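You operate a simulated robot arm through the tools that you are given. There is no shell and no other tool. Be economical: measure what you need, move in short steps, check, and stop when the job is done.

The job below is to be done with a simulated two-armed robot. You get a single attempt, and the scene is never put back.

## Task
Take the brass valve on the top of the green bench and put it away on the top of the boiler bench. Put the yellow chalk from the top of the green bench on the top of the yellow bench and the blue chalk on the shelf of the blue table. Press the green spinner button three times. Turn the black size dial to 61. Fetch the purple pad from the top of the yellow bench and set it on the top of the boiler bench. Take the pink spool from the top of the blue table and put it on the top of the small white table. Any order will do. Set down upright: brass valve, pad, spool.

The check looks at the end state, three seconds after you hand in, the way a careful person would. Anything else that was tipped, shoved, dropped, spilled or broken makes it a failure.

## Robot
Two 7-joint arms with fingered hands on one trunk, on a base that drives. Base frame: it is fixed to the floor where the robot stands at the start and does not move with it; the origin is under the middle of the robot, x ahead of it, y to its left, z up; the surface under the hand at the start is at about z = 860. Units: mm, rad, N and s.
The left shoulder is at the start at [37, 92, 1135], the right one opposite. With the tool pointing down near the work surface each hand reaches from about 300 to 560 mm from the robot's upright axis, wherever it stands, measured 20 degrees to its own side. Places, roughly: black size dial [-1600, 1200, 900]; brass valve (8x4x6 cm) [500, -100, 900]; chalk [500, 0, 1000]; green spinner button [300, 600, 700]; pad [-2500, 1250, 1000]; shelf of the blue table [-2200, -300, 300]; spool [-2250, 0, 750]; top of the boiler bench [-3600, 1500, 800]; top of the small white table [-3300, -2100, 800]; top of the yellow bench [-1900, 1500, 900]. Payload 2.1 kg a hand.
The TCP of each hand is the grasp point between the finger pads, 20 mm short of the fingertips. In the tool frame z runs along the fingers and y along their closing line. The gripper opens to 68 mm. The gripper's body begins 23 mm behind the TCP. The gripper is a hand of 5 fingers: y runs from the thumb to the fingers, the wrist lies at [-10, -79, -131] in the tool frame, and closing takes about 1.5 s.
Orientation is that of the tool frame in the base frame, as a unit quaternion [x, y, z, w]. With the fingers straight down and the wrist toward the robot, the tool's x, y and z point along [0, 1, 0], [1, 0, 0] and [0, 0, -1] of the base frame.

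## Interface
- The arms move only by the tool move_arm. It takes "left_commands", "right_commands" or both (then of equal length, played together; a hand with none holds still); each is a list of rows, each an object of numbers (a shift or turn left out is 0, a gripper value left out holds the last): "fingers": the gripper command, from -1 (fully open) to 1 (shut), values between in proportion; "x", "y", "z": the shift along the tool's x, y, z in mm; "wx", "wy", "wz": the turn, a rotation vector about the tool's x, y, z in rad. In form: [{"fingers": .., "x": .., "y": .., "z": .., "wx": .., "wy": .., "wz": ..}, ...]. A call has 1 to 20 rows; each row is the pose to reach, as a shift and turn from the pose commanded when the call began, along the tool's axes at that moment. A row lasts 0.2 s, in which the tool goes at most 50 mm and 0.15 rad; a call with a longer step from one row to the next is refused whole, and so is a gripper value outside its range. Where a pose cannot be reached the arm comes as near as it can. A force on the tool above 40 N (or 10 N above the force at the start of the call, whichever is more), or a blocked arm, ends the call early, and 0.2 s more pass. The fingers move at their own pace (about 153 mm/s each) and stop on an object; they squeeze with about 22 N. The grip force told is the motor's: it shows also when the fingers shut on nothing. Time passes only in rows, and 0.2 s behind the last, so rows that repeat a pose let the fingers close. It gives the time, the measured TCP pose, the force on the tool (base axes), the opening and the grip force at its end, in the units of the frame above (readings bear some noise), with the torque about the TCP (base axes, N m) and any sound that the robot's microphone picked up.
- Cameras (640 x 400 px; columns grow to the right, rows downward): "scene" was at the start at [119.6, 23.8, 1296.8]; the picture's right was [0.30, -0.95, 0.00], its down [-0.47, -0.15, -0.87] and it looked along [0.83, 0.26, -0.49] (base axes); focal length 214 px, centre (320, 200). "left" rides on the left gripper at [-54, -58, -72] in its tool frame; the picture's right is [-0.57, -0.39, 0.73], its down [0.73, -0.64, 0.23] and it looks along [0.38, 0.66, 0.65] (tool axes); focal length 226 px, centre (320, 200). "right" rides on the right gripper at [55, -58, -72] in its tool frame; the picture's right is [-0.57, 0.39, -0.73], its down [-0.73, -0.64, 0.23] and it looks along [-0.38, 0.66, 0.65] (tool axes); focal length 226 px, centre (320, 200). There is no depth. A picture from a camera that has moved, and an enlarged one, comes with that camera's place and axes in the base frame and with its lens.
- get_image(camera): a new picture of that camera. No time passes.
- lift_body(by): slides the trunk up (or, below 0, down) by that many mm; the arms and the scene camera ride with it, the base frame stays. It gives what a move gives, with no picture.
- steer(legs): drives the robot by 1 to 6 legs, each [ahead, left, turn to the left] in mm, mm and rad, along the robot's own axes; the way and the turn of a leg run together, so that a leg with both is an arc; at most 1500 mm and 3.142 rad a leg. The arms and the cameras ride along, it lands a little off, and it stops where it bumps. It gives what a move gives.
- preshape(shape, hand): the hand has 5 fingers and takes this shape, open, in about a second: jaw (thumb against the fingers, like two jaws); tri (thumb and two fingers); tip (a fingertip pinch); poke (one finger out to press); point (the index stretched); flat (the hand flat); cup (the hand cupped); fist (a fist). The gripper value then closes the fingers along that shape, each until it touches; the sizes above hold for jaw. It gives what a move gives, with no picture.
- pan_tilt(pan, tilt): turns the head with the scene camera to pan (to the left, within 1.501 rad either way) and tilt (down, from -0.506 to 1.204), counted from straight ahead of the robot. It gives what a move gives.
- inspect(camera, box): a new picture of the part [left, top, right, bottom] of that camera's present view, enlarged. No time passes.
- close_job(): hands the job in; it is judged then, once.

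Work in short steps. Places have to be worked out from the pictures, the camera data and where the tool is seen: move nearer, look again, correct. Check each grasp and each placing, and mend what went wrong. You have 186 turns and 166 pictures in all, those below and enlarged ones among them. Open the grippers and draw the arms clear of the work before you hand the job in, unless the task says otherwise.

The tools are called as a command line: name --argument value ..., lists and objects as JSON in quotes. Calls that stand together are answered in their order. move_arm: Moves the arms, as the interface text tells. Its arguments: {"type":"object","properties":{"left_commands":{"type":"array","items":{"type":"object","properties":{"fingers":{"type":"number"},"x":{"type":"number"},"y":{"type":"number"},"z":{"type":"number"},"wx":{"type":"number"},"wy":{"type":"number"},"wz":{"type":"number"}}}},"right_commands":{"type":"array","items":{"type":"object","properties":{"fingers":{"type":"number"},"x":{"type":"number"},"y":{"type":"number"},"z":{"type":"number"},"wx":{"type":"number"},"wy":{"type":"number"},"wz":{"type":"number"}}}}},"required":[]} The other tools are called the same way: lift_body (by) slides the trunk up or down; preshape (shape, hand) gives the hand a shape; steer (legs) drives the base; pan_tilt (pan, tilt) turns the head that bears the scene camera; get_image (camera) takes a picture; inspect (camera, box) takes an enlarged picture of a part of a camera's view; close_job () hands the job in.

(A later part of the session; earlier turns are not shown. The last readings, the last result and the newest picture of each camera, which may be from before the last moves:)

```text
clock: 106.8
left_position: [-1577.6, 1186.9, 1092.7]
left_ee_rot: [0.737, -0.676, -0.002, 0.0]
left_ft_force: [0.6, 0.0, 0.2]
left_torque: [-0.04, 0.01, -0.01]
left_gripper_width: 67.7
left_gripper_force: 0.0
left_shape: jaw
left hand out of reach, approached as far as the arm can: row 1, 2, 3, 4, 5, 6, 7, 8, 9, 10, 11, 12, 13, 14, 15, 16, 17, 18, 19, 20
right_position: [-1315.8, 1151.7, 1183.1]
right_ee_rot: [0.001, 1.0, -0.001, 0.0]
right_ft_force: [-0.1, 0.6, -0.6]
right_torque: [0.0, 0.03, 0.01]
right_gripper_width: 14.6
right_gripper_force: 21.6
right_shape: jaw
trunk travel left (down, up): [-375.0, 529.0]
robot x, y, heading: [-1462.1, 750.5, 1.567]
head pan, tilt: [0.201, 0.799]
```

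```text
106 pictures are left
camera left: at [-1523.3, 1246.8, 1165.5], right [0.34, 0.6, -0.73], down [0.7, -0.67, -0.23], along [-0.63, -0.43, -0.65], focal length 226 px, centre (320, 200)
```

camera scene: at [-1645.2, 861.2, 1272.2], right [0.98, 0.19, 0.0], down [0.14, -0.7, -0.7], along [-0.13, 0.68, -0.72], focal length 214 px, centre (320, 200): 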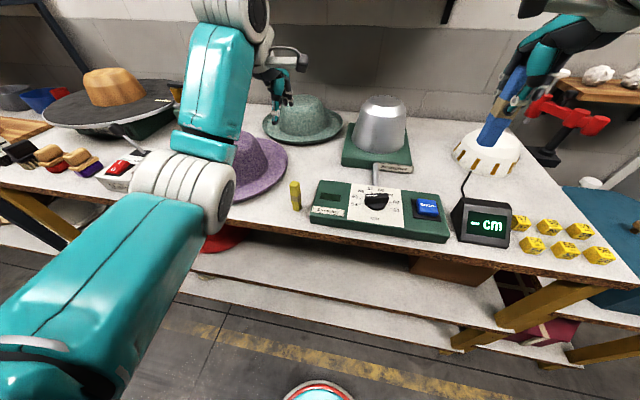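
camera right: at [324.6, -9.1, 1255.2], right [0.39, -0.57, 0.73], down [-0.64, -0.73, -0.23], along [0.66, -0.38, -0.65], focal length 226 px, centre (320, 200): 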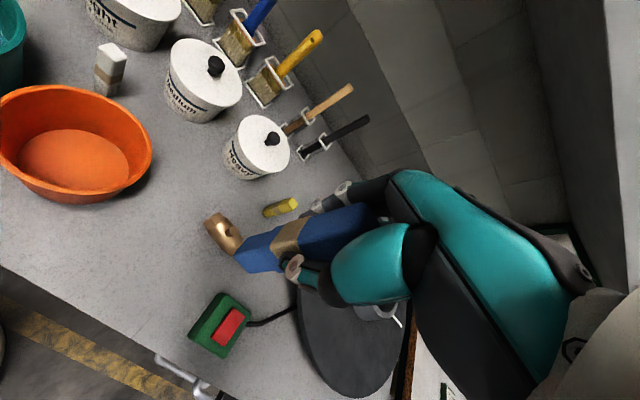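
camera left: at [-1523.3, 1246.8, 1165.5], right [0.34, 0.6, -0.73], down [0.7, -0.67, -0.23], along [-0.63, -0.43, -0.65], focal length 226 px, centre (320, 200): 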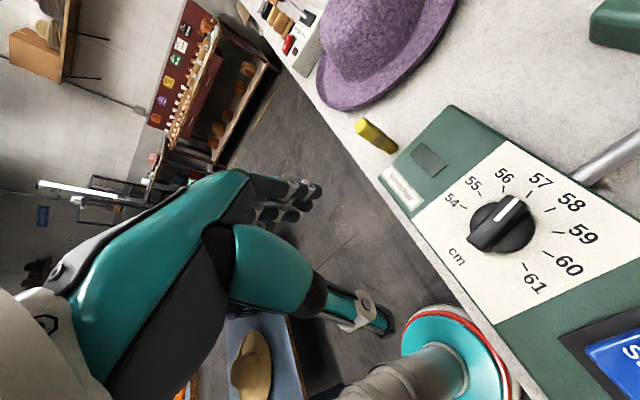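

Yaw reached; only the position is short. Driving 75 mm nearer fixes the reach.

steer --legs '[[75, 0, 0]]'

get_image --camera "left"

```text
clock: 107.8
left_position: [-1576.2, 1263.3, 1092.3]
left_ee_rot: [0.737, -0.676, 0.0, 0.001]
left_ft_force: [0.3, -0.3, 0.0]
left_torque: [0.0, 0.01, 0.01]
left_gripper_width: 67.9
left_gripper_force: 0.1
left_shape: jaw
right_position: [-1317.2, 1229.1, 1183.5]
right_ee_rot: [0.002, 1.0, -0.001, -0.001]
right_ft_force: [-0.3, 0.3, -0.8]
right_torque: [0.02, -0.03, 0.03]
right_gripper_width: 14.7
right_gripper_force: 21.8
right_shape: jaw
trunk travel left (down, up): [-375.0, 529.0]
robot x, y, heading: [-1463.8, 827.9, 1.567]
head pan, tilt: [0.201, 0.799]
```

```text
105 pictures are left
camera left: at [-1523.8, 1323.3, 1164.9], right [0.34, 0.6, -0.73], down [0.7, -0.68, -0.23], along [-0.63, -0.43, -0.65], focal length 226 px, centre (320, 200)
```

left: 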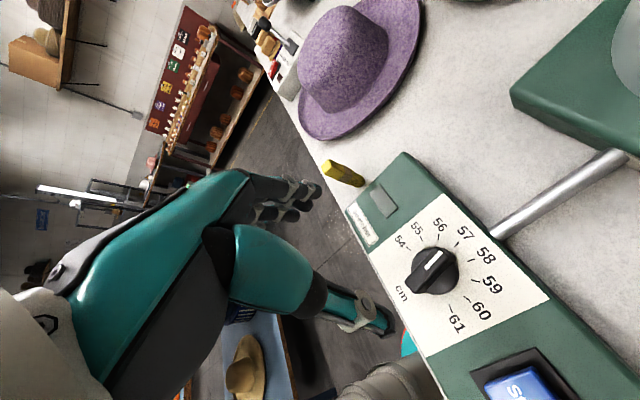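

Knob center ≈[-1580,1242], pointer at ≈57. I move over it with a slight extra yaw, descend to z≈928 and close.

move_arm --left_commands '[{"x": 10, "y": 3, "z": 30, "wz": -0.07}, {"x": 20.6, "y": 5.8, "z": 60, "wz": -0.14}, {"x": 20.6, "y": 5.8, "z": 90, "wz": -0.14}, {"x": 20.6, "y": 5.8, "z": 120, "wz": -0.14}, {"x": 20.6, "y": 5.8, "z": 140, "wz": -0.14}, {"x": 20.6, "y": 5.8, "z": 140, "wz": -0.14}]'

get_image --camera "left"

```text
clock: 109.2
left_position: [-1576.3, 1257.4, 949.8]
left_ee_rot: [0.782, -0.624, 0.0, 0.0]
left_ft_force: [-0.4, 0.3, -1.0]
left_torque: [-0.01, -0.04, -0.02]
left_gripper_width: 67.6
left_gripper_force: 0.0
left_shape: jaw
left hand out of reach, approached as far as the arm can: row 1, 2, 3, 4, 5, 6
right_position: [-1317.9, 1227.4, 1183.2]
right_ee_rot: [0.001, 1.0, 0.001, -0.001]
right_ft_force: [-0.1, 0.8, -0.1]
right_torque: [0.0, 0.01, 0.01]
right_gripper_width: 14.7
right_gripper_force: 22.4
right_shape: jaw
trunk travel left (down, up): [-375.0, 529.0]
robot x, y, heading: [-1464.3, 825.2, 1.568]
head pan, tilt: [0.201, 0.799]
```

```text
104 pictures are left
camera left: at [-1531.1, 1323.2, 1022.3], right [0.25, 0.64, -0.73], down [0.79, -0.57, -0.23], along [-0.56, -0.52, -0.65], focal length 226 px, centre (320, 200)
```

left: 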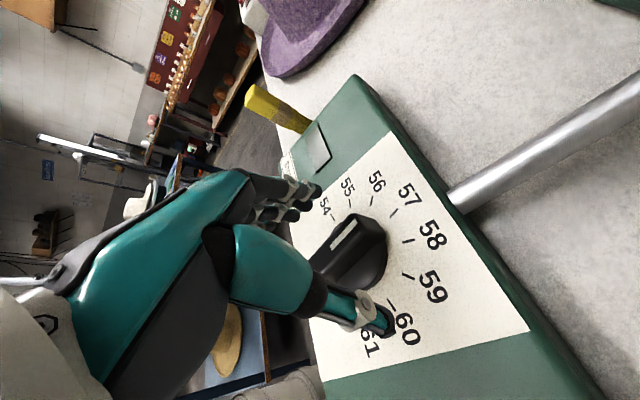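

The hand is only a few mm ahead of the knob center. I back the base 8 mm, then descend and close on the bar.

steer --legs '[[-9, 0, 0]]'

move_arm --left_commands '[{"z": 10}, {"z": 18}, {"z": 22}, {"z": 22, "fingers": 0}, {"z": 22, "fingers": 0.5}, {"z": 22, "fingers": 1}, {"z": 22}, {"z": 22}, {"z": 22}, {"z": 22}]'

get_image --camera "left"

```text
clock: 110.0
left_position: [-1575.7, 1247.6, 949.2]
left_ee_rot: [0.782, -0.623, 0.0, 0.0]
left_ft_force: [-0.1, -0.5, -0.3]
left_torque: [0.0, -0.02, 0.02]
left_gripper_width: 67.9
left_gripper_force: 0.0
left_shape: jaw
right_position: [-1316.0, 1218.4, 1182.8]
right_ee_rot: [0.001, 1.0, 0.0, -0.001]
right_ft_force: [0.4, 0.1, 0.2]
right_torque: [0.03, -0.03, 0.02]
right_gripper_width: 14.6
right_gripper_force: 22.2
right_shape: jaw
trunk travel left (down, up): [-375.0, 529.0]
robot x, y, heading: [-1461.1, 820.0, 1.565]
head pan, tilt: [0.201, 0.799]
```

```text
clock: 112.2
left_position: [-1576.4, 1246.5, 929.0]
left_ee_rot: [0.782, -0.624, -0.001, 0.0]
left_ft_force: [-1.0, -2.3, -2.7]
left_torque: [-0.07, 0.01, -0.02]
left_gripper_width: 14.5
left_gripper_force: 21.6
left_shape: jaw
right_position: [-1317.7, 1218.5, 1184.3]
right_ee_rot: [0.002, 1.0, 0.001, 0.0]
right_ft_force: [0.1, -0.4, -0.4]
right_torque: [-0.02, -0.01, -0.03]
right_gripper_width: 14.4
right_gripper_force: 21.0
right_shape: jaw
trunk travel left (down, up): [-375.0, 529.0]
robot x, y, heading: [-1462.6, 817.4, 1.567]
head pan, tilt: [0.201, 0.799]
```

```text
103 pictures are left
camera left: at [-1531.4, 1312.8, 1000.8], right [0.25, 0.64, -0.73], down [0.79, -0.57, -0.23], along [-0.56, -0.52, -0.65], focal length 226 px, centre (320, 200)
```

left: 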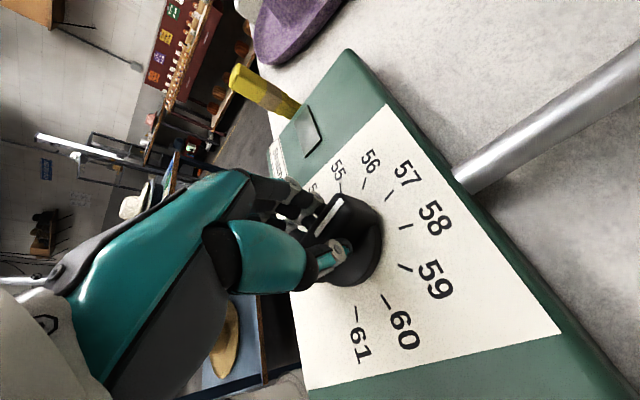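

The bar is gripped (14.5 mm). Turning clockwise 2.0 rad.

move_arm --left_commands '[{"wz": 0.125}, {"wz": 0.25}, {"wz": 0.375}, {"wz": 0.5}, {"wz": 0.625}, {"wz": 0.75}, {"wz": 0.875}, {"wz": 1.0}, {"wz": 1.125}, {"wz": 1.25}, {"wz": 1.375}, {"wz": 1.5}, {"wz": 1.625}, {"wz": 1.75}, {"wz": 1.875}, {"wz": 2.0}, {"wz": 2.0}]'

get_image --camera "left"

get_image --camera "scene"

```text
clock: 115.8
left_position: [-1576.5, 1245.6, 929.4]
left_ee_rot: [0.101, 0.995, 0.001, 0.0]
left_ft_force: [-13.1, -19.9, 2.6]
left_torque: [-0.31, 0.12, 0.02]
left_gripper_width: 10.7
left_gripper_force: 22.5
left_shape: jaw
right_position: [-1319.7, 1216.2, 1184.4]
right_ee_rot: [0.002, 1.0, 0.001, 0.001]
right_ft_force: [0.4, 0.1, 0.1]
right_torque: [0.0, 0.03, 0.02]
right_gripper_width: 14.7
right_gripper_force: 21.7
right_shape: jaw
trunk travel left (down, up): [-375.0, 529.0]
robot x, y, heading: [-1466.3, 819.1, 1.57]
head pan, tilt: [0.201, 0.799]
```

```text
102 pictures are left
camera left: at [-1536.0, 1177.9, 1001.0], right [0.48, -0.49, -0.73], down [-0.85, -0.48, -0.23], along [-0.23, 0.73, -0.64], focal length 226 px, centre (320, 200)
```

left: 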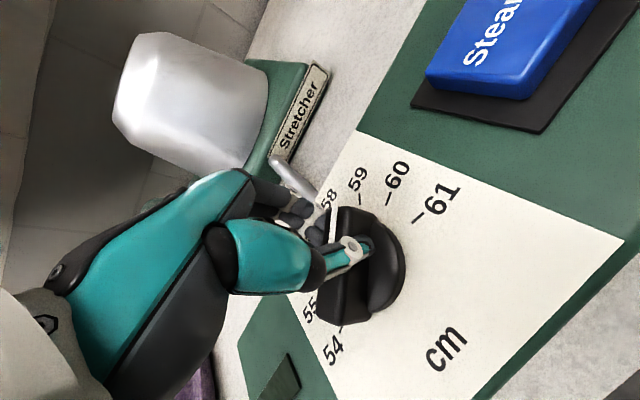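

```text
101 pictures are left
camera scene: at [-1481.1, 924.1, 1272.4], right [0.98, 0.2, 0.0], down [0.14, -0.7, -0.7], along [-0.14, 0.69, -0.72], focal length 214 px, centre (320, 200)
```

scene: 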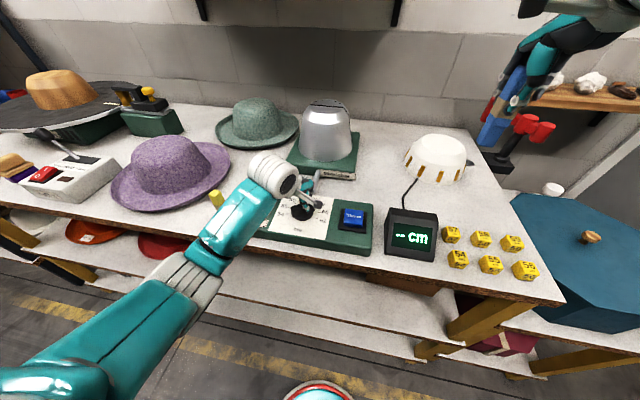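

The pointer seems to have moved only to about 58: the grip slipped. I open, lift and inspect.

move_arm --left_commands '[{"fingers": 0.3}, {"fingers": -0.3}, {"fingers": -1}, {"fingers": -1}, {"z": -20}, {"z": -50}, {"z": -90}, {"z": -90}]'

get_image --camera "left"

inspect --camera "scene" --box '[240, 170, 400, 270]'

```text
clock: 117.5
left_position: [-1575.4, 1247.3, 1018.7]
left_ee_rot: [0.102, 0.995, 0.001, 0.0]
left_ft_force: [0.1, 0.5, 0.9]
left_torque: [0.0, -0.01, -0.02]
left_gripper_width: 67.6
left_gripper_force: 0.0
left_shape: jaw
right_position: [-1316.4, 1218.7, 1183.9]
right_ee_rot: [0.003, 1.0, 0.0, 0.0]
right_ft_force: [-0.4, 0.2, 0.6]
right_torque: [0.02, 0.01, 0.01]
right_gripper_width: 14.6
right_gripper_force: 21.9
right_shape: jaw
trunk travel left (down, up): [-375.0, 529.0]
robot x, y, heading: [-1462.3, 819.9, 1.567]
head pan, tilt: [0.201, 0.799]
```

```text
100 pictures are left
camera left: at [-1533.7, 1178.5, 1090.8], right [0.48, -0.49, -0.73], down [-0.85, -0.48, -0.23], along [-0.23, 0.73, -0.65], focal length 226 px, centre (320, 200)
```

left: 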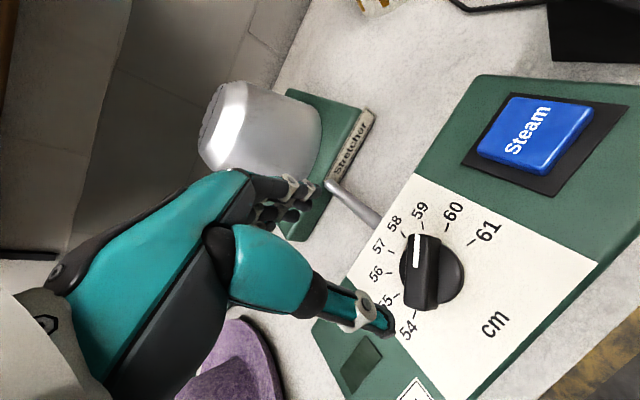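

```text
4.00 times, centred on (320, 220) of scene
camera zoom: at [-1479.3, 926.8, 1272.2], right [0.98, 0.2, 0.0], down [0.14, -0.7, -0.7], along [-0.14, 0.68, -0.72], focal length 858 px, centre (320, 120)
```

zoom: 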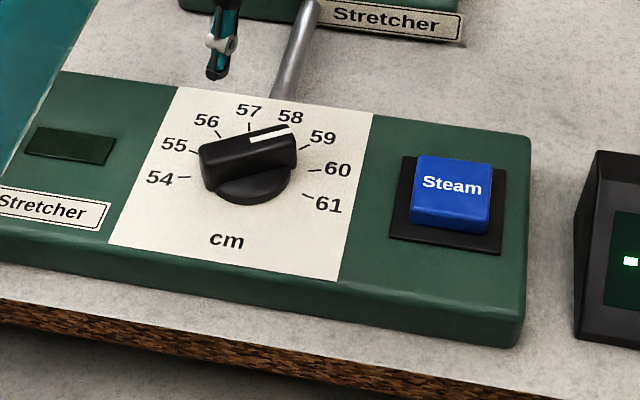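

Pointer now at about 59.5 (≈29°); knob center ≈[-1583,1243]. I re-yaw to match the bar (tool y ≈119°), center better, descend and grip.

move_arm --left_commands '[{"x": 3, "y": -3, "wz": -0.145}, {"x": 6, "y": -5.3, "wz": -0.29}, {"x": 6, "y": -5.3, "wz": -0.435}, {"x": 6, "y": -5.3, "wz": -0.58}, {"x": 6, "y": -5.3, "wz": -0.715, "z": 30}, {"x": 6, "y": -5.3, "wz": -0.715, "z": 60}, {"x": 6, "y": -5.3, "wz": -0.715, "z": 80}, {"x": 6, "y": -5.3, "wz": -0.715, "z": 91}, {"x": 6, "y": -5.3, "wz": -0.715, "z": 91, "fingers": 0}, {"x": 6, "y": -5.3, "wz": -0.715, "z": 91, "fingers": 0.5}, {"x": 6, "y": -5.3, "wz": -0.715, "z": 91, "fingers": 1}, {"x": 6, "y": -5.3, "wz": -0.715, "z": 91}, {"x": 6, "y": -5.3, "wz": -0.715, "z": 91}, {"x": 6, "y": -5.3, "wz": -0.715, "z": 91}]'

get_image --camera "left"

```text
clock: 120.5
left_position: [-1583.4, 1243.3, 927.8]
left_ee_rot: [-0.254, 0.967, 0.0, 0.001]
left_ft_force: [-0.4, -2.7, -3.3]
left_torque: [-0.04, 0.0, -0.03]
left_gripper_width: 12.5
left_gripper_force: 22.1
left_shape: jaw
right_position: [-1317.3, 1218.9, 1183.2]
right_ee_rot: [0.002, 1.0, -0.001, 0.0]
right_ft_force: [-0.3, 0.8, -0.6]
right_torque: [-0.01, 0.0, -0.01]
right_gripper_width: 14.6
right_gripper_force: 22.1
right_shape: jaw
trunk travel left (down, up): [-375.0, 529.0]
robot x, y, heading: [-1465.2, 820.5, 1.567]
head pan, tilt: [0.201, 0.799]
```

```text
98 pictures are left
camera left: at [-1506.7, 1219.3, 999.8], right [0.68, -0.06, -0.73], down [-0.33, -0.92, -0.23], along [-0.65, 0.39, -0.65], focal length 226 px, centre (320, 200)
```

left: 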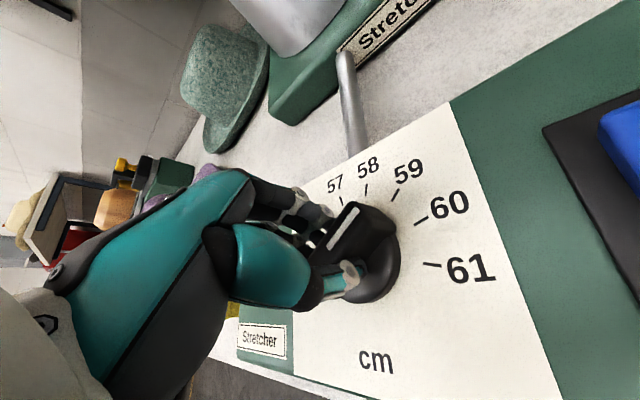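

Gripped (12.5 mm). Turn clockwise 0.9 rad and look before releasing.

move_arm --left_commands '[{"wz": 0.1}, {"wz": 0.2}, {"wz": 0.3}, {"wz": 0.4}, {"wz": 0.5}, {"wz": 0.6}, {"wz": 0.7}, {"wz": 0.8}, {"wz": 0.9}, {"wz": 0.9}]'

get_image --camera "left"

inspect --camera "scene" --box '[240, 170, 400, 270]'

```text
clock: 122.8
left_position: [-1583.1, 1242.6, 927.0]
left_ee_rot: [0.194, 0.981, 0.0, 0.0]
left_ft_force: [-1.1, -4.1, -3.7]
left_torque: [0.02, 0.02, 0.03]
left_gripper_width: 11.1
left_gripper_force: 22.3
left_shape: jaw
right_position: [-1317.7, 1219.5, 1183.7]
right_ee_rot: [0.002, 1.0, 0.0, 0.0]
right_ft_force: [0.0, -0.2, 0.5]
right_torque: [0.0, -0.02, -0.02]
right_gripper_width: 14.7
right_gripper_force: 22.3
right_shape: jaw
trunk travel left (down, up): [-375.0, 529.0]
robot x, y, heading: [-1461.5, 819.0, 1.567]
head pan, tilt: [0.201, 0.799]
```

```text
97 pictures are left
camera left: at [-1555.1, 1169.1, 999.8], right [0.38, -0.57, -0.73], down [-0.92, -0.31, -0.23], along [-0.1, 0.76, -0.65], focal length 226 px, centre (320, 200)
```

left: 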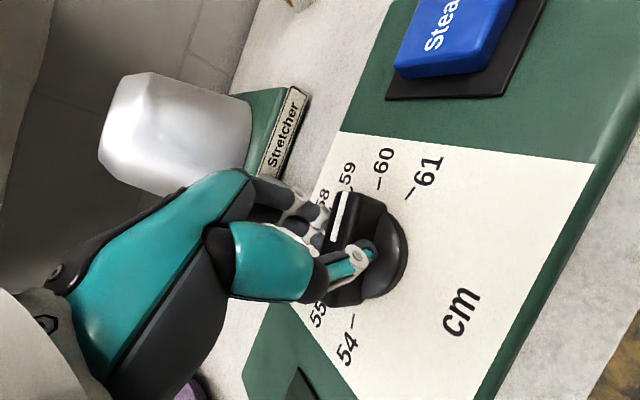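

```text
4.00 times, centred on (320, 220) of scene
camera zoom: at [-1479.4, 926.6, 1272.2], right [0.98, 0.2, 0.0], down [0.14, -0.7, -0.7], along [-0.14, 0.68, -0.72], focal length 858 px, centre (320, 120)
```

zoom: 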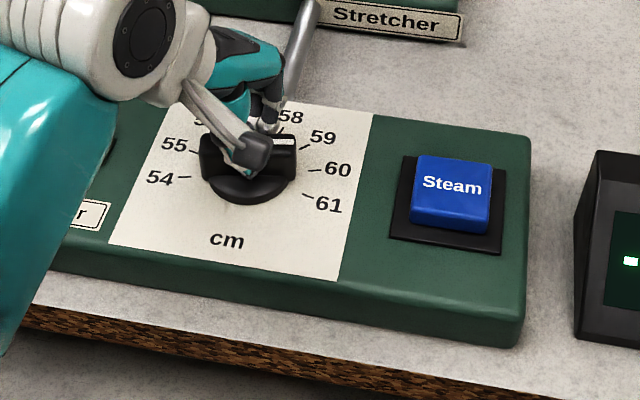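

The knob turned to about 60, lagging behind the fingers (stiff). I keep turning another 0.7 rad without releasing.

move_arm --left_commands '[{"wz": 0.1}, {"wz": 0.2}, {"wz": 0.3}, {"wz": 0.4}, {"wz": 0.5}, {"wz": 0.6}, {"wz": 0.7}, {"wz": 0.7}]'

inspect --camera "scene" --box '[240, 170, 400, 270]'

```text
clock: 124.5
left_position: [-1582.6, 1244.3, 926.9]
left_ee_rot: [0.519, 0.855, 0.001, 0.0]
left_ft_force: [0.5, 0.2, -4.1]
left_torque: [0.17, -0.05, 0.04]
left_gripper_width: 9.8
left_gripper_force: 22.0
left_shape: jaw
right_position: [-1316.9, 1219.3, 1183.1]
right_ee_rot: [0.001, 1.0, -0.001, 0.001]
right_ft_force: [0.4, 1.1, -1.5]
right_torque: [0.02, -0.01, -0.03]
right_gripper_width: 14.4
right_gripper_force: 22.4
right_shape: jaw
trunk travel left (down, up): [-375.0, 529.0]
robot x, y, heading: [-1466.1, 821.0, 1.566]
head pan, tilt: [0.201, 0.799]
```

```text
4.00 times, centred on (320, 220) of scene
camera zoom: at [-1479.3, 927.3, 1272.1], right [0.98, 0.2, 0.0], down [0.14, -0.7, -0.7], along [-0.14, 0.68, -0.72], focal length 858 px, centre (320, 120)
```

zoom: 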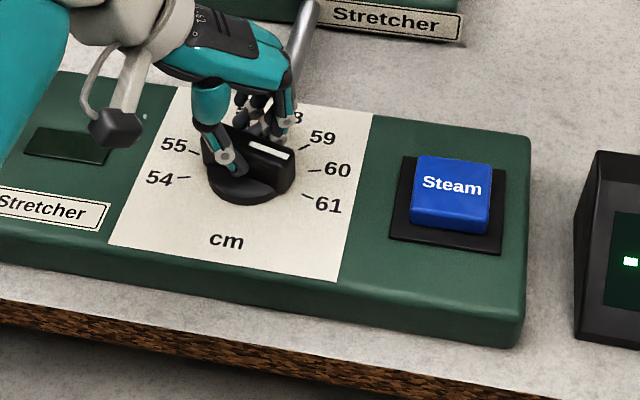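

Pointer is now at about -9°, nearly on 61 (-15°). A small extra turn of 0.12 rad.

move_arm --left_commands '[{"wz": 0.06}, {"wz": 0.12}, {"wz": 0.12}]'

inspect --camera "scene" --box '[280, 190, 340, 230]'

```text
clock: 125.3
left_position: [-1582.5, 1243.8, 927.3]
left_ee_rot: [0.569, 0.822, 0.0, 0.0]
left_ft_force: [-0.4, 4.9, -2.9]
left_torque: [0.23, -0.06, 0.06]
left_gripper_width: 9.5
left_gripper_force: 21.9
left_shape: jaw
right_position: [-1318.3, 1219.6, 1183.3]
right_ee_rot: [0.002, 1.0, -0.001, -0.001]
right_ft_force: [0.5, -0.5, -0.4]
right_torque: [-0.07, 0.0, -0.02]
right_gripper_width: 14.6
right_gripper_force: 21.6
right_shape: jaw
trunk travel left (down, up): [-375.0, 529.0]
robot x, y, heading: [-1468.0, 817.7, 1.57]
head pan, tilt: [0.201, 0.799]
```

```text
10.00 times, centred on (310, 210) of scene
camera zoom: at [-1479.5, 927.8, 1272.1], right [0.98, 0.2, 0.0], down [0.14, -0.7, -0.7], along [-0.14, 0.68, -0.72], focal length 2145 px, centre (420, 100)
```

zoom: 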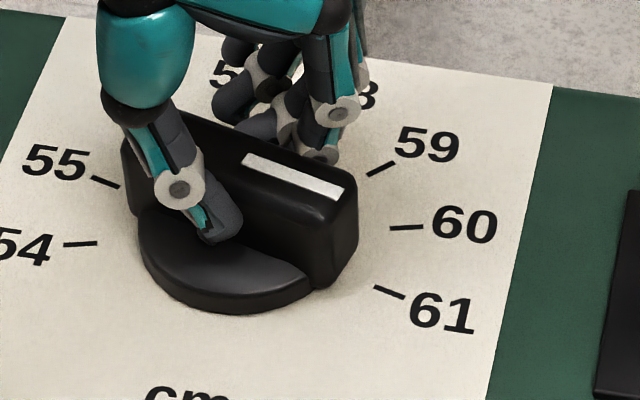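

The pointer is at about -15°, on 61. I release and lift away carefully, then verify.

move_arm --left_commands '[{"fingers": 0.6}, {"fingers": 0.2}, {"fingers": -0.2}, {"fingers": -0.2}, {"z": -15}, {"z": -40}, {"z": -80}, {"z": -110}, {"z": -110, "fingers": -1}]'

inspect --camera "scene" --box '[280, 190, 340, 230]'

get_image --camera "left"

```text
clock: 127.3
left_position: [-1582.0, 1242.0, 1036.0]
left_ee_rot: [0.569, 0.822, 0.0, 0.0]
left_ft_force: [0.1, -0.3, -0.6]
left_torque: [0.02, 0.01, 0.0]
left_gripper_width: 68.0
left_gripper_force: 0.0
left_shape: jaw
right_position: [-1317.0, 1217.8, 1184.1]
right_ee_rot: [0.001, 1.0, 0.0, 0.0]
right_ft_force: [-0.6, 0.6, -0.2]
right_torque: [-0.01, -0.01, 0.01]
right_gripper_width: 14.4
right_gripper_force: 21.7
right_shape: jaw
trunk travel left (down, up): [-375.0, 529.0]
robot x, y, heading: [-1463.7, 818.8, 1.571]
head pan, tilt: [0.201, 0.799]
```

```text
10.00 times, centred on (310, 210) of scene
camera zoom: at [-1479.3, 926.9, 1272.2], right [0.98, 0.2, 0.0], down [0.14, -0.7, -0.7], along [-0.14, 0.68, -0.72], focal length 2145 px, centre (420, 100)
```

zoom: 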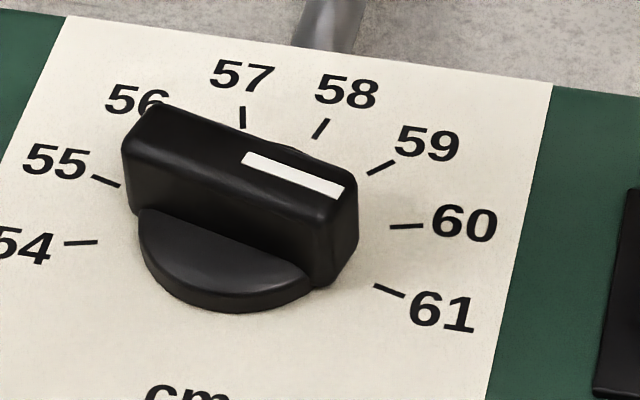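

```text
92 pictures are left
camera left: at [-1616.9, 1171.2, 1109.4], right [-0.16, -0.67, -0.73], down [-0.86, 0.46, -0.23], along [0.49, 0.59, -0.65], focal length 226 px, centre (320, 200)
```

left: 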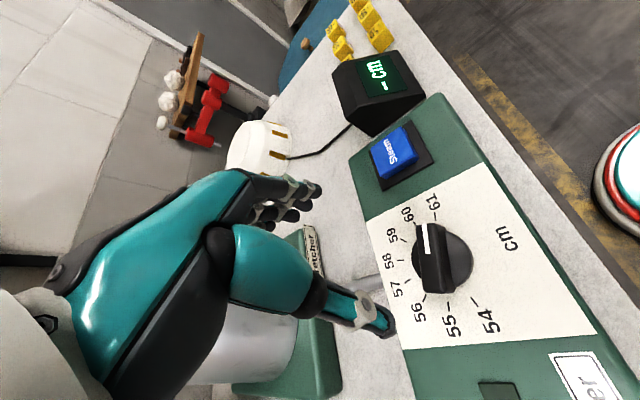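

Dial reads 61. Next the purple pad: raise and re-yaw the left hand, back off 150 mm, slide left ~800 mm and look.

move_arm --left_commands '[{"z": -30, "wz": -0.15}, {"z": -60, "wz": -0.3}, {"z": -90, "wz": -0.45}, {"z": -110, "wz": -0.6}, {"z": -110, "wz": -0.75}, {"z": -110, "wz": -0.9}, {"z": -110, "wz": -1.05}, {"z": -110, "wz": -1.21}, {"z": -110, "wz": -1.21}]'

steer --legs '[[-170, 0, 0], [0, 790, 0]]'

get_image --camera "scene"

```text
refused: row 8 steps farther than a row can; nothing moved
```

```text
clock: 132.7
left_position: [-2386.1, 1075.5, 1035.7]
left_ee_rot: [0.567, 0.823, 0.0, 0.0]
left_ft_force: [-0.6, 0.2, -0.5]
left_torque: [0.0, 0.0, 0.0]
left_gripper_width: 68.1
left_gripper_force: 0.0
left_shape: jaw
right_position: [-2121.1, 1053.2, 1184.2]
right_ee_rot: [-0.001, 1.0, 0.001, 0.0]
right_ft_force: [0.6, 0.0, -0.1]
right_torque: [-0.03, 0.01, -0.01]
right_gripper_width: 14.6
right_gripper_force: 21.9
right_shape: jaw
trunk travel left (down, up): [-375.0, 529.0]
robot x, y, heading: [-2267.2, 650.7, 1.568]
head pan, tilt: [0.201, 0.799]
```

```text
91 pictures are left
camera scene: at [-2282.2, 760.2, 1272.2], right [0.98, 0.2, 0.0], down [0.14, -0.7, -0.7], along [-0.14, 0.68, -0.72], focal length 214 px, centre (320, 200)
```

scene: 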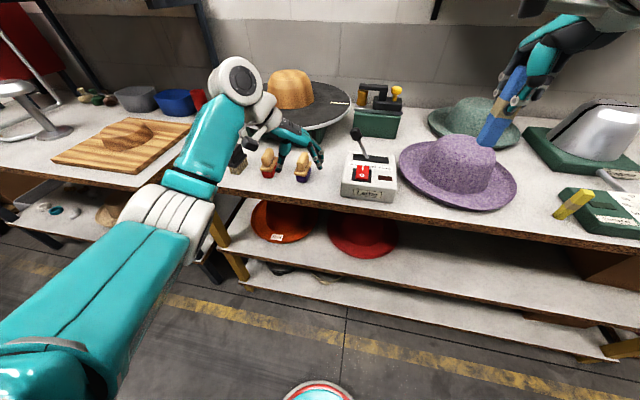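

The arm call was refused, but the drive stayed clear of everything (hand was in front of the bench). Now raise/re-yaw the left hand and zoom on the pads.

move_arm --left_commands '[{"z": -30, "wz": -0.14}, {"z": -60, "wz": -0.28}, {"z": -80, "wz": -0.42}, {"z": -80, "wz": -0.56}, {"z": -80, "wz": -0.7}, {"z": -80, "wz": -0.84}, {"z": -80, "wz": -0.98}, {"z": -80, "wz": -1.1}, {"z": -80, "wz": -1.21}, {"z": -80, "wz": -1.21}]'

inspect --camera "scene" --box '[220, 110, 420, 230]'

get_image --camera "left"

```text
clock: 134.9
left_position: [-2385.5, 1075.9, 1117.2]
left_ee_rot: [-0.002, 1.0, 0.001, 0.001]
left_ft_force: [-0.2, 0.2, 0.4]
left_torque: [-0.01, 0.01, 0.03]
left_gripper_width: 68.0
left_gripper_force: 0.1
left_shape: jaw
right_position: [-2120.6, 1053.5, 1183.7]
right_ee_rot: [0.0, 1.0, 0.0, 0.0]
right_ft_force: [1.1, -0.4, -0.4]
right_torque: [0.02, -0.01, -0.02]
right_gripper_width: 14.7
right_gripper_force: 22.2
right_shape: jaw
trunk travel left (down, up): [-375.0, 529.0]
robot x, y, heading: [-2267.9, 654.0, 1.573]
head pan, tilt: [0.201, 0.799]
```

```text
3.20 times, centred on (320, 170) of scene
camera zoom: at [-2282.1, 760.2, 1272.2], right [0.98, 0.2, 0.0], down [0.14, -0.7, -0.7], along [-0.14, 0.68, -0.72], focal length 686 px, centre (320, 296)
```

zoom: 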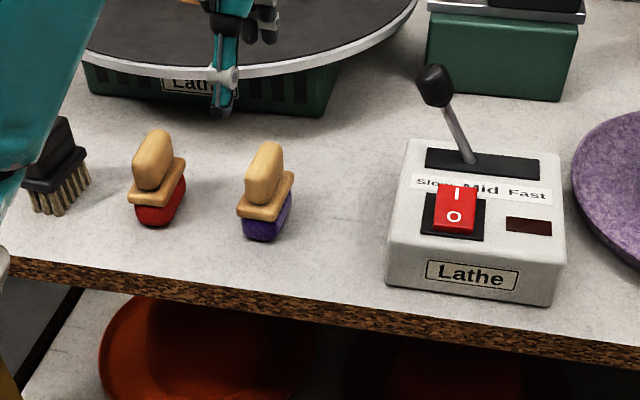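

```text
89 pictures are left
camera left: at [-2330.4, 1017.7, 1189.1], right [0.57, -0.38, -0.73], down [-0.73, -0.64, -0.23], along [-0.38, 0.66, -0.65], focal length 226 px, centre (320, 200)
```

left: 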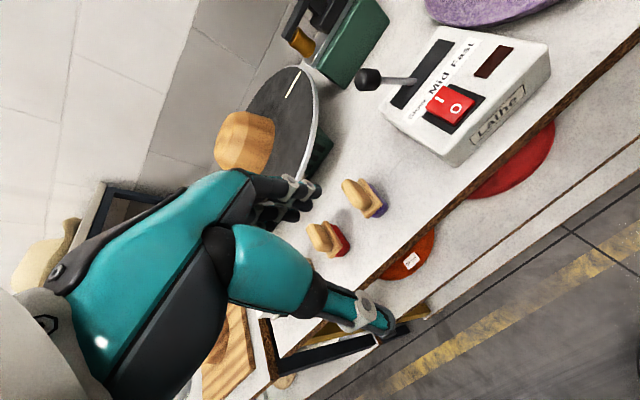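

Purple pad at about [-2415,1215], handle long axis roughly along y (≈105°). I turn the left hand so it closes across the handle, then drive 140 mm closer.

move_arm --left_commands '[{"wz": 0.14}, {"wz": 0.28}, {"wz": 0.42}, {"wz": 0.56}, {"wz": 0.7}, {"wz": 0.84}, {"wz": 0.98}, {"wz": 1.12}, {"wz": 1.26}, {"wz": 1.31}, {"wz": 1.31}]'

steer --legs '[[140, 20, 0]]'

get_image --camera "left"

get_image --camera "scene"

```text
clock: 137.3
left_position: [-2386.4, 1075.8, 1117.9]
left_ee_rot: [0.608, 0.794, 0.0, 0.0]
left_ft_force: [-0.1, -0.4, -0.4]
left_torque: [-0.01, 0.01, 0.0]
left_gripper_width: 67.9
left_gripper_force: 0.1
left_shape: jaw
right_position: [-2121.4, 1053.0, 1182.4]
right_ee_rot: [0.0, 1.0, 0.0, 0.001]
right_ft_force: [-0.6, -0.1, -0.3]
right_torque: [-0.01, 0.01, 0.04]
right_gripper_width: 14.4
right_gripper_force: 22.6
right_shape: jaw
trunk travel left (down, up): [-375.0, 529.0]
robot x, y, heading: [-2265.0, 654.3, 1.566]
head pan, tilt: [0.201, 0.799]
```

```text
clock: 138.6
left_position: [-2407.0, 1215.8, 1117.2]
left_ee_rot: [0.607, 0.795, 0.001, 0.001]
left_ft_force: [-0.2, -0.8, -0.4]
left_torque: [0.0, 0.03, -0.03]
left_gripper_width: 67.9
left_gripper_force: 0.0
left_shape: jaw
right_position: [-2141.7, 1194.6, 1183.6]
right_ee_rot: [0.0, 1.0, -0.001, 0.0]
right_ft_force: [-0.1, -0.3, -1.0]
right_torque: [0.03, 0.03, 0.04]
right_gripper_width: 14.5
right_gripper_force: 22.2
right_shape: jaw
trunk travel left (down, up): [-375.0, 529.0]
robot x, y, heading: [-2283.9, 787.3, 1.57]
head pan, tilt: [0.201, 0.799]
```

```text
88 pictures are left
camera left: at [-2448.6, 1147.7, 1189.6], right [-0.22, -0.65, -0.73], down [-0.81, 0.54, -0.23], along [0.54, 0.54, -0.65], focal length 226 px, centre (320, 200)
```

left: 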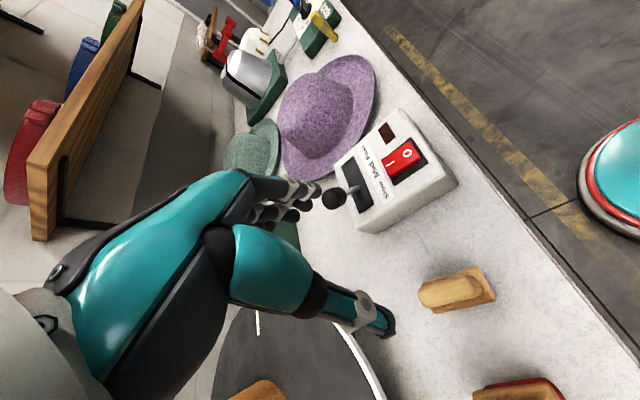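

```text
87 pictures are left
camera scene: at [-2302.5, 900.5, 1272.1], right [0.98, 0.2, 0.0], down [0.14, -0.7, -0.7], along [-0.14, 0.68, -0.72], focal length 214 px, centre (320, 200)
```

scene: 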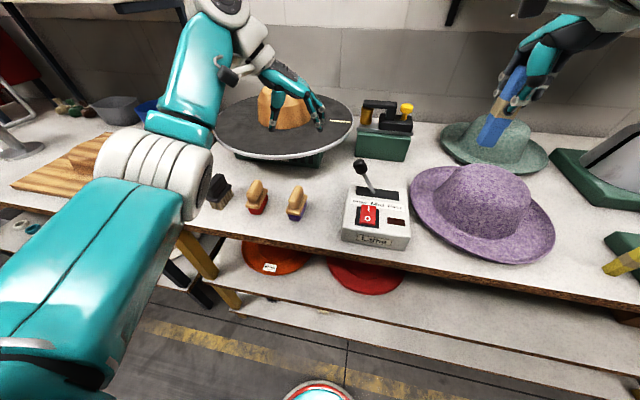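

Handle top is at about [-2428,1231,937], axis near 93°. I move above it at z≈985 with a bit more yaw and check.

move_arm --left_commands '[{"x": 10, "y": -8, "z": 30, "wz": 0.1}, {"x": 20, "y": -16.3, "z": 60, "wz": 0.2}, {"x": 20, "y": -16.3, "z": 100, "wz": 0.2}, {"x": 20, "y": -16.3, "z": 132, "wz": 0.2}, {"x": 20, "y": -16.3, "z": 132, "wz": 0.2}]'

get_image --camera "left"

inspect --camera "scene" --box '[200, 120, 400, 240]'

```text
clock: 139.8
left_position: [-2427.2, 1230.3, 986.5]
left_ee_rot: [0.682, 0.731, 0.0, 0.0]
left_ft_force: [-0.8, -0.6, 0.6]
left_torque: [-0.03, 0.03, -0.03]
left_gripper_width: 67.9
left_gripper_force: 0.1
left_shape: jaw
right_position: [-2142.5, 1193.0, 1183.8]
right_ee_rot: [-0.001, 1.0, 0.0, 0.0]
right_ft_force: [0.1, -0.7, 0.4]
right_torque: [0.02, -0.03, -0.02]
right_gripper_width: 14.8
right_gripper_force: 22.0
right_shape: jaw
trunk travel left (down, up): [-375.0, 529.0]
robot x, y, heading: [-2287.2, 791.2, 1.569]
head pan, tilt: [0.201, 0.799]
```

```text
86 pictures are left
camera left: at [-2481.7, 1170.9, 1057.5], right [-0.35, -0.59, -0.73], down [-0.69, 0.69, -0.23], along [0.64, 0.42, -0.65], focal length 226 px, centre (320, 200)
```

left: 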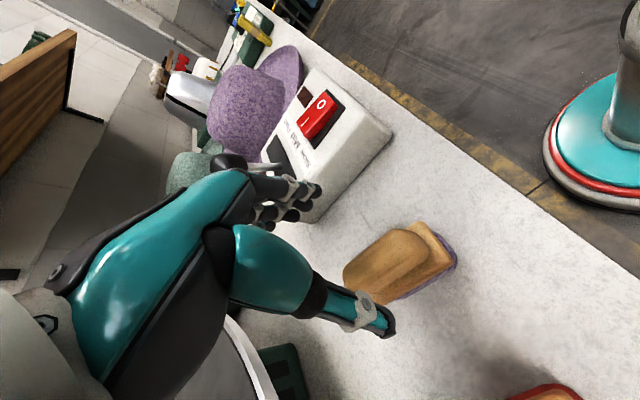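

```text
3.20 times, centred on (300, 180) of scene
camera zoom: at [-2302.5, 900.2, 1272.2], right [0.98, 0.2, 0.0], down [0.14, -0.7, -0.7], along [-0.14, 0.68, -0.72], focal length 686 px, centre (384, 264)
```

zoom: 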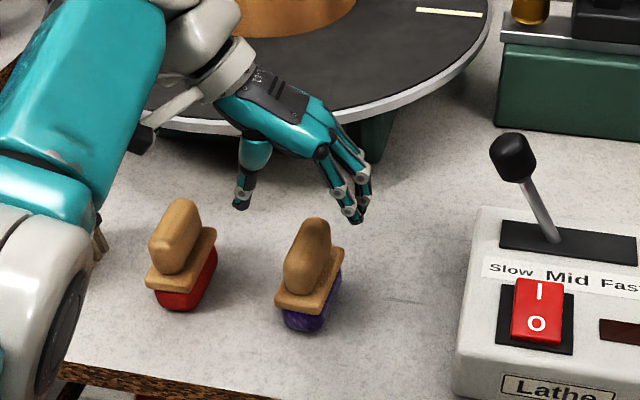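

Small correction (-6, +3 mm, 0.14 rad more yaw), descend to z≈930 and close on the handle.

move_arm --left_commands '[{"x": 3, "y": -6.3, "z": 20, "wz": 0.14}, {"x": 3, "y": -6.3, "z": 40, "wz": 0.14}, {"x": 3, "y": -6.3, "z": 56, "wz": 0.14}, {"x": 3, "y": -6.3, "z": 56, "wz": 0.14, "fingers": 0}, {"x": 3, "y": -6.3, "z": 56, "wz": 0.14, "fingers": 0.5}, {"x": 3, "y": -6.3, "z": 56, "wz": 0.14, "fingers": 1}, {"x": 3, "y": -6.3, "z": 56, "wz": 0.14}, {"x": 3, "y": -6.3, "z": 56, "wz": 0.14}, {"x": 3, "y": -6.3, "z": 56, "wz": 0.14}, {"x": 3, "y": -6.3, "z": 56, "wz": 0.14}]'

get_image --camera "left"

```text
clock: 142.0
left_position: [-2434.1, 1221.2, 929.3]
left_ee_rot: [0.733, 0.68, -0.001, -0.001]
left_ft_force: [1.1, -1.0, 0.4]
left_torque: [0.0, 0.01, 0.02]
left_gripper_width: 16.4
left_gripper_force: 22.2
left_shape: jaw
left hand out of reach, approached as far as the arm can: row 1, 2, 3, 4, 5, 6, 7, 8, 9, 10
right_position: [-2142.2, 1193.6, 1184.3]
right_ee_rot: [-0.001, 1.0, 0.0, 0.0]
right_ft_force: [0.5, 0.0, -0.7]
right_torque: [-0.01, 0.01, -0.02]
right_gripper_width: 14.7
right_gripper_force: 22.0
right_shape: jaw
trunk travel left (down, up): [-375.0, 529.0]
robot x, y, heading: [-2285.4, 791.8, 1.57]
head pan, tilt: [0.201, 0.799]
```

```text
84 pictures are left
camera left: at [-2496.2, 1171.4, 1002.0], right [-0.43, -0.54, -0.73], down [-0.59, 0.78, -0.23], along [0.69, 0.33, -0.65], focal length 226 px, centre (320, 200)
```

left: 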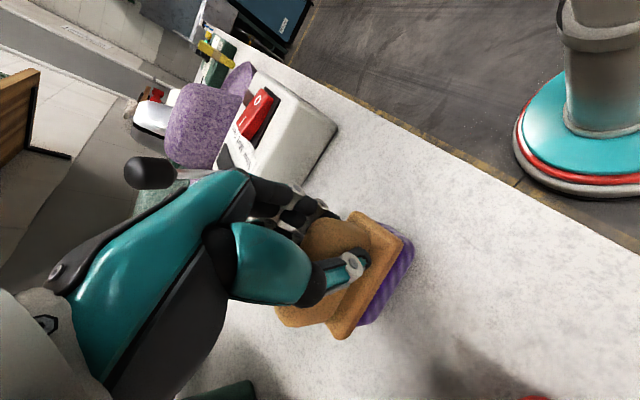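

Handle gripped (16 mm). Lifting straight up and checking.

move_arm --left_commands '[{"z": -20}, {"z": -50}, {"z": -80}, {"z": -110}, {"z": -140}, {"z": -170}, {"z": -190}]'

get_image --camera "left"

get_image --camera "scene"

```text
clock: 143.6
left_position: [-2433.0, 1211.1, 1118.6]
left_ee_rot: [0.732, 0.681, 0.0, 0.0]
left_ft_force: [0.4, 0.1, -1.6]
left_torque: [-0.04, -0.01, 0.02]
left_gripper_width: 16.1
left_gripper_force: 22.0
left_shape: jaw
left hand out of reach, approached as far as the arm can: row 6, 7
right_position: [-2141.8, 1192.5, 1184.0]
right_ee_rot: [0.0, 1.0, 0.0, 0.0]
right_ft_force: [0.2, -0.1, 0.0]
right_torque: [0.03, 0.04, 0.02]
right_gripper_width: 14.6
right_gripper_force: 22.2
right_shape: jaw
trunk travel left (down, up): [-375.0, 529.0]
robot x, y, heading: [-2290.1, 790.2, 1.572]
head pan, tilt: [0.201, 0.799]
```

```text
83 pictures are left
camera left: at [-2495.3, 1162.4, 1191.1], right [-0.43, -0.54, -0.73], down [-0.59, 0.78, -0.23], along [0.69, 0.33, -0.65], focal length 226 px, centre (320, 200)
```

left: 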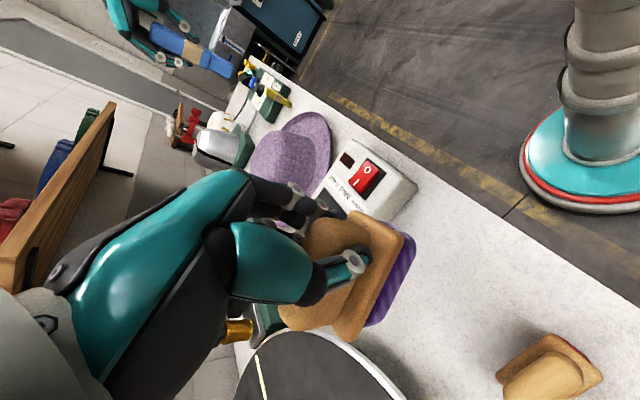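

```text
82 pictures are left
camera scene: at [-2302.4, 900.2, 1272.2], right [0.98, 0.2, 0.0], down [0.14, -0.7, -0.7], along [-0.14, 0.68, -0.72], focal length 214 px, centre (320, 200)
```

scene: 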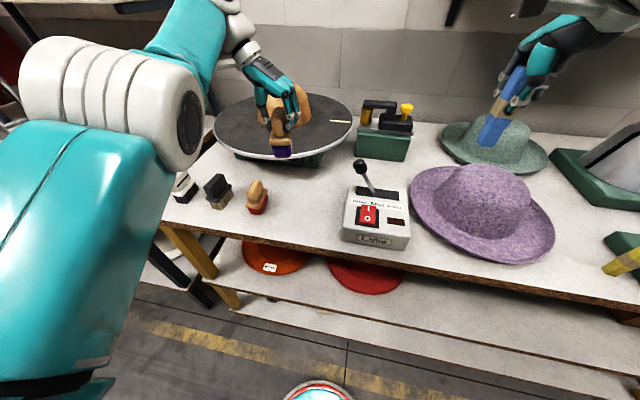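

Pad held upright. I back off to y≈540, turn to face -x and look at the boiler bench area.

steer --legs '[[-260, 0, 0], [0, 0, 1.57]]'

pan_tilt --pan -0.3 --tilt 0.4

get_image --camera "scene"

```text
clock: 149.3
left_position: [-2705.9, 387.5, 1118.4]
left_ee_rot: [0.035, 0.999, -0.001, 0.001]
left_ft_force: [-0.4, -0.4, -0.6]
left_torque: [0.03, -0.02, 0.01]
left_gripper_width: 15.8
left_gripper_force: 22.5
left_shape: jaw
right_position: [-2687.7, 679.8, 1183.9]
right_ee_rot: [0.708, -0.706, -0.001, 0.0]
right_ft_force: [-0.5, 0.0, -0.1]
right_torque: [0.0, -0.01, -0.02]
right_gripper_width: 14.5
right_gripper_force: 22.6
right_shape: jaw
trunk travel left (down, up): [-375.0, 529.0]
robot x, y, heading: [-2286.9, 538.9, -3.138]
head pan, tilt: [0.201, 0.799]
```

```text
clock: 150.2
left_position: [-2706.2, 388.2, 1117.6]
left_ee_rot: [0.035, 0.999, 0.0, 0.0]
left_ft_force: [-0.2, 0.6, -1.4]
left_torque: [-0.02, -0.01, -0.01]
left_gripper_width: 15.9
left_gripper_force: 21.9
left_shape: jaw
right_position: [-2687.4, 680.4, 1183.6]
right_ee_rot: [0.709, -0.705, 0.001, 0.0]
right_ft_force: [0.5, -0.3, 0.0]
right_torque: [-0.03, 0.01, -0.02]
right_gripper_width: 14.8
right_gripper_force: 21.8
right_shape: jaw
trunk travel left (down, up): [-375.0, 529.0]
robot x, y, heading: [-2283.2, 537.3, -3.142]
head pan, tilt: [-0.3, 0.4]
```

```text
81 pictures are left
camera scene: at [-2407.0, 559.7, 1307.2], right [0.29, 0.96, 0.0], down [0.37, -0.11, -0.92], along [-0.88, 0.27, -0.39], focal length 214 px, centre (320, 200)
```

scene: 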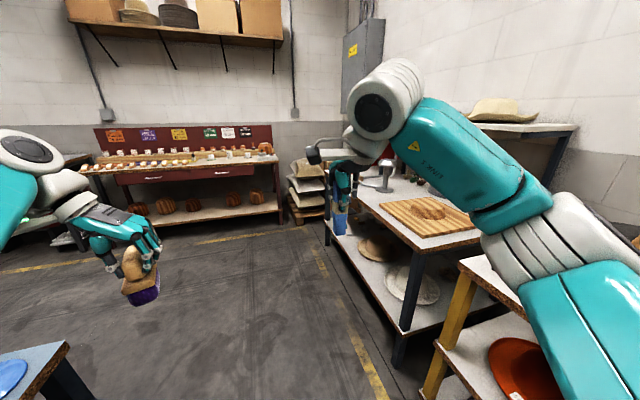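

The bench with the wooden board (front edge y≈1116, from x≈-3000 on) should be the boiler bench. I drive to (-3450,540) and turn to face it.

steer --legs '[[1170, 0, 0], [0, 0, -1.571]]'

pan_tilt --pan 0.1 --tilt 0.5

get_image --camera "scene"

```text
clock: 160.0
left_position: [-3621.3, 934.0, 1118.3]
left_ee_rot: [0.717, 0.697, -0.001, 0.0]
left_ft_force: [-0.4, 0.4, -0.2]
left_torque: [-0.03, -0.01, 0.02]
left_gripper_width: 16.0
left_gripper_force: 22.0
left_shape: jaw
right_position: [-3328.5, 927.2, 1183.8]
right_ee_rot: [-0.022, 1.0, 0.0, 0.0]
right_ft_force: [0.0, -0.1, -0.7]
right_torque: [0.01, 0.0, 0.0]
right_gripper_width: 14.2
right_gripper_force: 21.9
right_shape: jaw
trunk travel left (down, up): [-375.0, 529.0]
robot x, y, heading: [-3456.6, 522.2, 1.615]
head pan, tilt: [-0.3, 0.4]
```

```text
clock: 160.8
left_position: [-3621.1, 934.5, 1118.3]
left_ee_rot: [0.717, 0.697, -0.001, 0.001]
left_ft_force: [0.0, 0.1, -1.6]
left_torque: [-0.02, -0.05, 0.0]
left_gripper_width: 16.1
left_gripper_force: 22.1
left_shape: jaw
right_position: [-3328.6, 927.7, 1183.9]
right_ee_rot: [-0.023, 1.0, 0.0, 0.0]
right_ft_force: [-0.4, 0.6, 0.4]
right_torque: [-0.02, 0.03, 0.01]
right_gripper_width: 14.4
right_gripper_force: 22.1
right_shape: jaw
trunk travel left (down, up): [-375.0, 529.0]
robot x, y, heading: [-3457.0, 519.7, 1.617]
head pan, tilt: [0.099, 0.499]
```

```text
80 pictures are left
camera scene: at [-3470.1, 639.3, 1298.1], right [0.99, 0.14, 0.0], down [0.07, -0.47, -0.88], along [-0.13, 0.87, -0.48], focal length 214 px, centre (320, 200)
```

scene: 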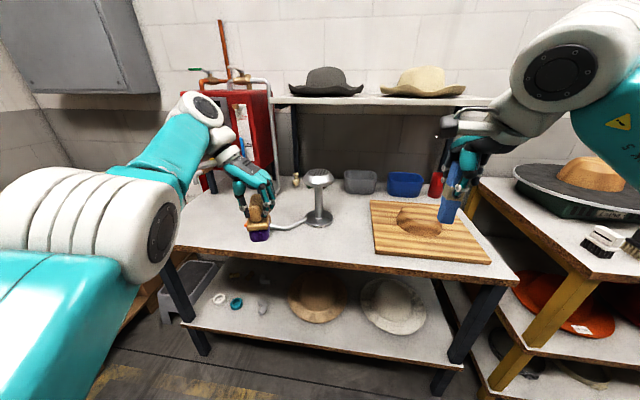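

Boiler bench found: front edge y≈1110, free area in front of the steamer and left of the board. I'll set the pad around [-3490,1220]; driving so the left hand ends there, and re-aiming heading.

steer --legs '[[0, 0, -0.046], [0, -112, 0], [275, 0, 0]]'

pan_tilt --pan 0.35 --tilt 0.8

get_image --camera "scene"

get_image --camera "left"

```text
clock: 164.0
left_position: [-3491.4, 1219.3, 1117.6]
left_ee_rot: [0.733, 0.68, -0.001, 0.0]
left_ft_force: [-0.5, 0.7, -0.1]
left_torque: [-0.01, 0.0, 0.02]
left_gripper_width: 16.0
left_gripper_force: 22.8
left_shape: jaw
right_position: [-3200.1, 1199.7, 1182.9]
right_ee_rot: [0.0, 1.0, -0.001, 0.0]
right_ft_force: [0.6, 0.2, -0.2]
right_torque: [-0.03, 0.04, 0.01]
right_gripper_width: 14.5
right_gripper_force: 21.8
right_shape: jaw
trunk travel left (down, up): [-375.0, 529.0]
robot x, y, heading: [-3345.7, 798.5, 1.572]
head pan, tilt: [0.099, 0.499]
```

```text
clock: 164.8
left_position: [-3490.8, 1219.7, 1117.9]
left_ee_rot: [0.733, 0.681, -0.001, 0.0]
left_ft_force: [0.2, -0.7, -1.0]
left_torque: [-0.01, 0.0, 0.0]
left_gripper_width: 15.9
left_gripper_force: 22.1
left_shape: jaw
right_position: [-3200.4, 1200.8, 1183.6]
right_ee_rot: [0.0, 1.0, 0.0, 0.0]
right_ft_force: [-0.3, 0.7, -0.9]
right_torque: [0.0, -0.03, 0.02]
right_gripper_width: 14.3
right_gripper_force: 21.8
right_shape: jaw
trunk travel left (down, up): [-375.0, 529.0]
robot x, y, heading: [-3345.0, 799.1, 1.57]
head pan, tilt: [0.351, 0.799]
```

```text
79 pictures are left
camera scene: at [-3372.6, 903.8, 1272.2], right [0.94, 0.34, 0.0], down [0.25, -0.67, -0.7], along [-0.24, 0.65, -0.72], focal length 214 px, centre (320, 200)
```

scene: 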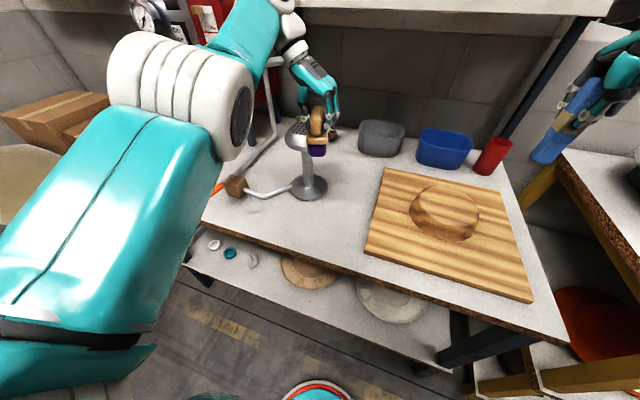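

```text
78 pictures are left
camera left: at [-3553.6, 1169.5, 1190.7], right [-0.43, -0.54, -0.73], down [-0.58, 0.78, -0.23], along [0.69, 0.33, -0.65], focal length 226 px, centre (320, 200)
```

left: 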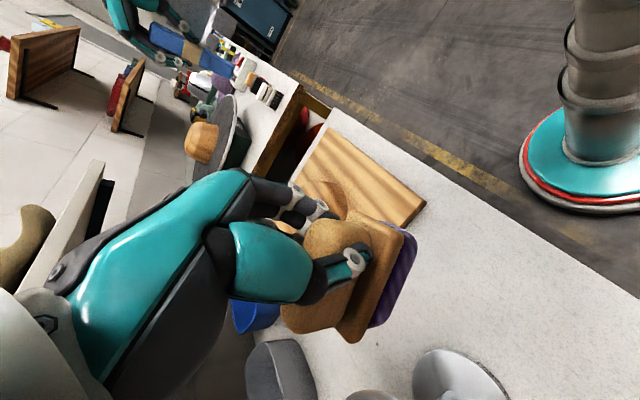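

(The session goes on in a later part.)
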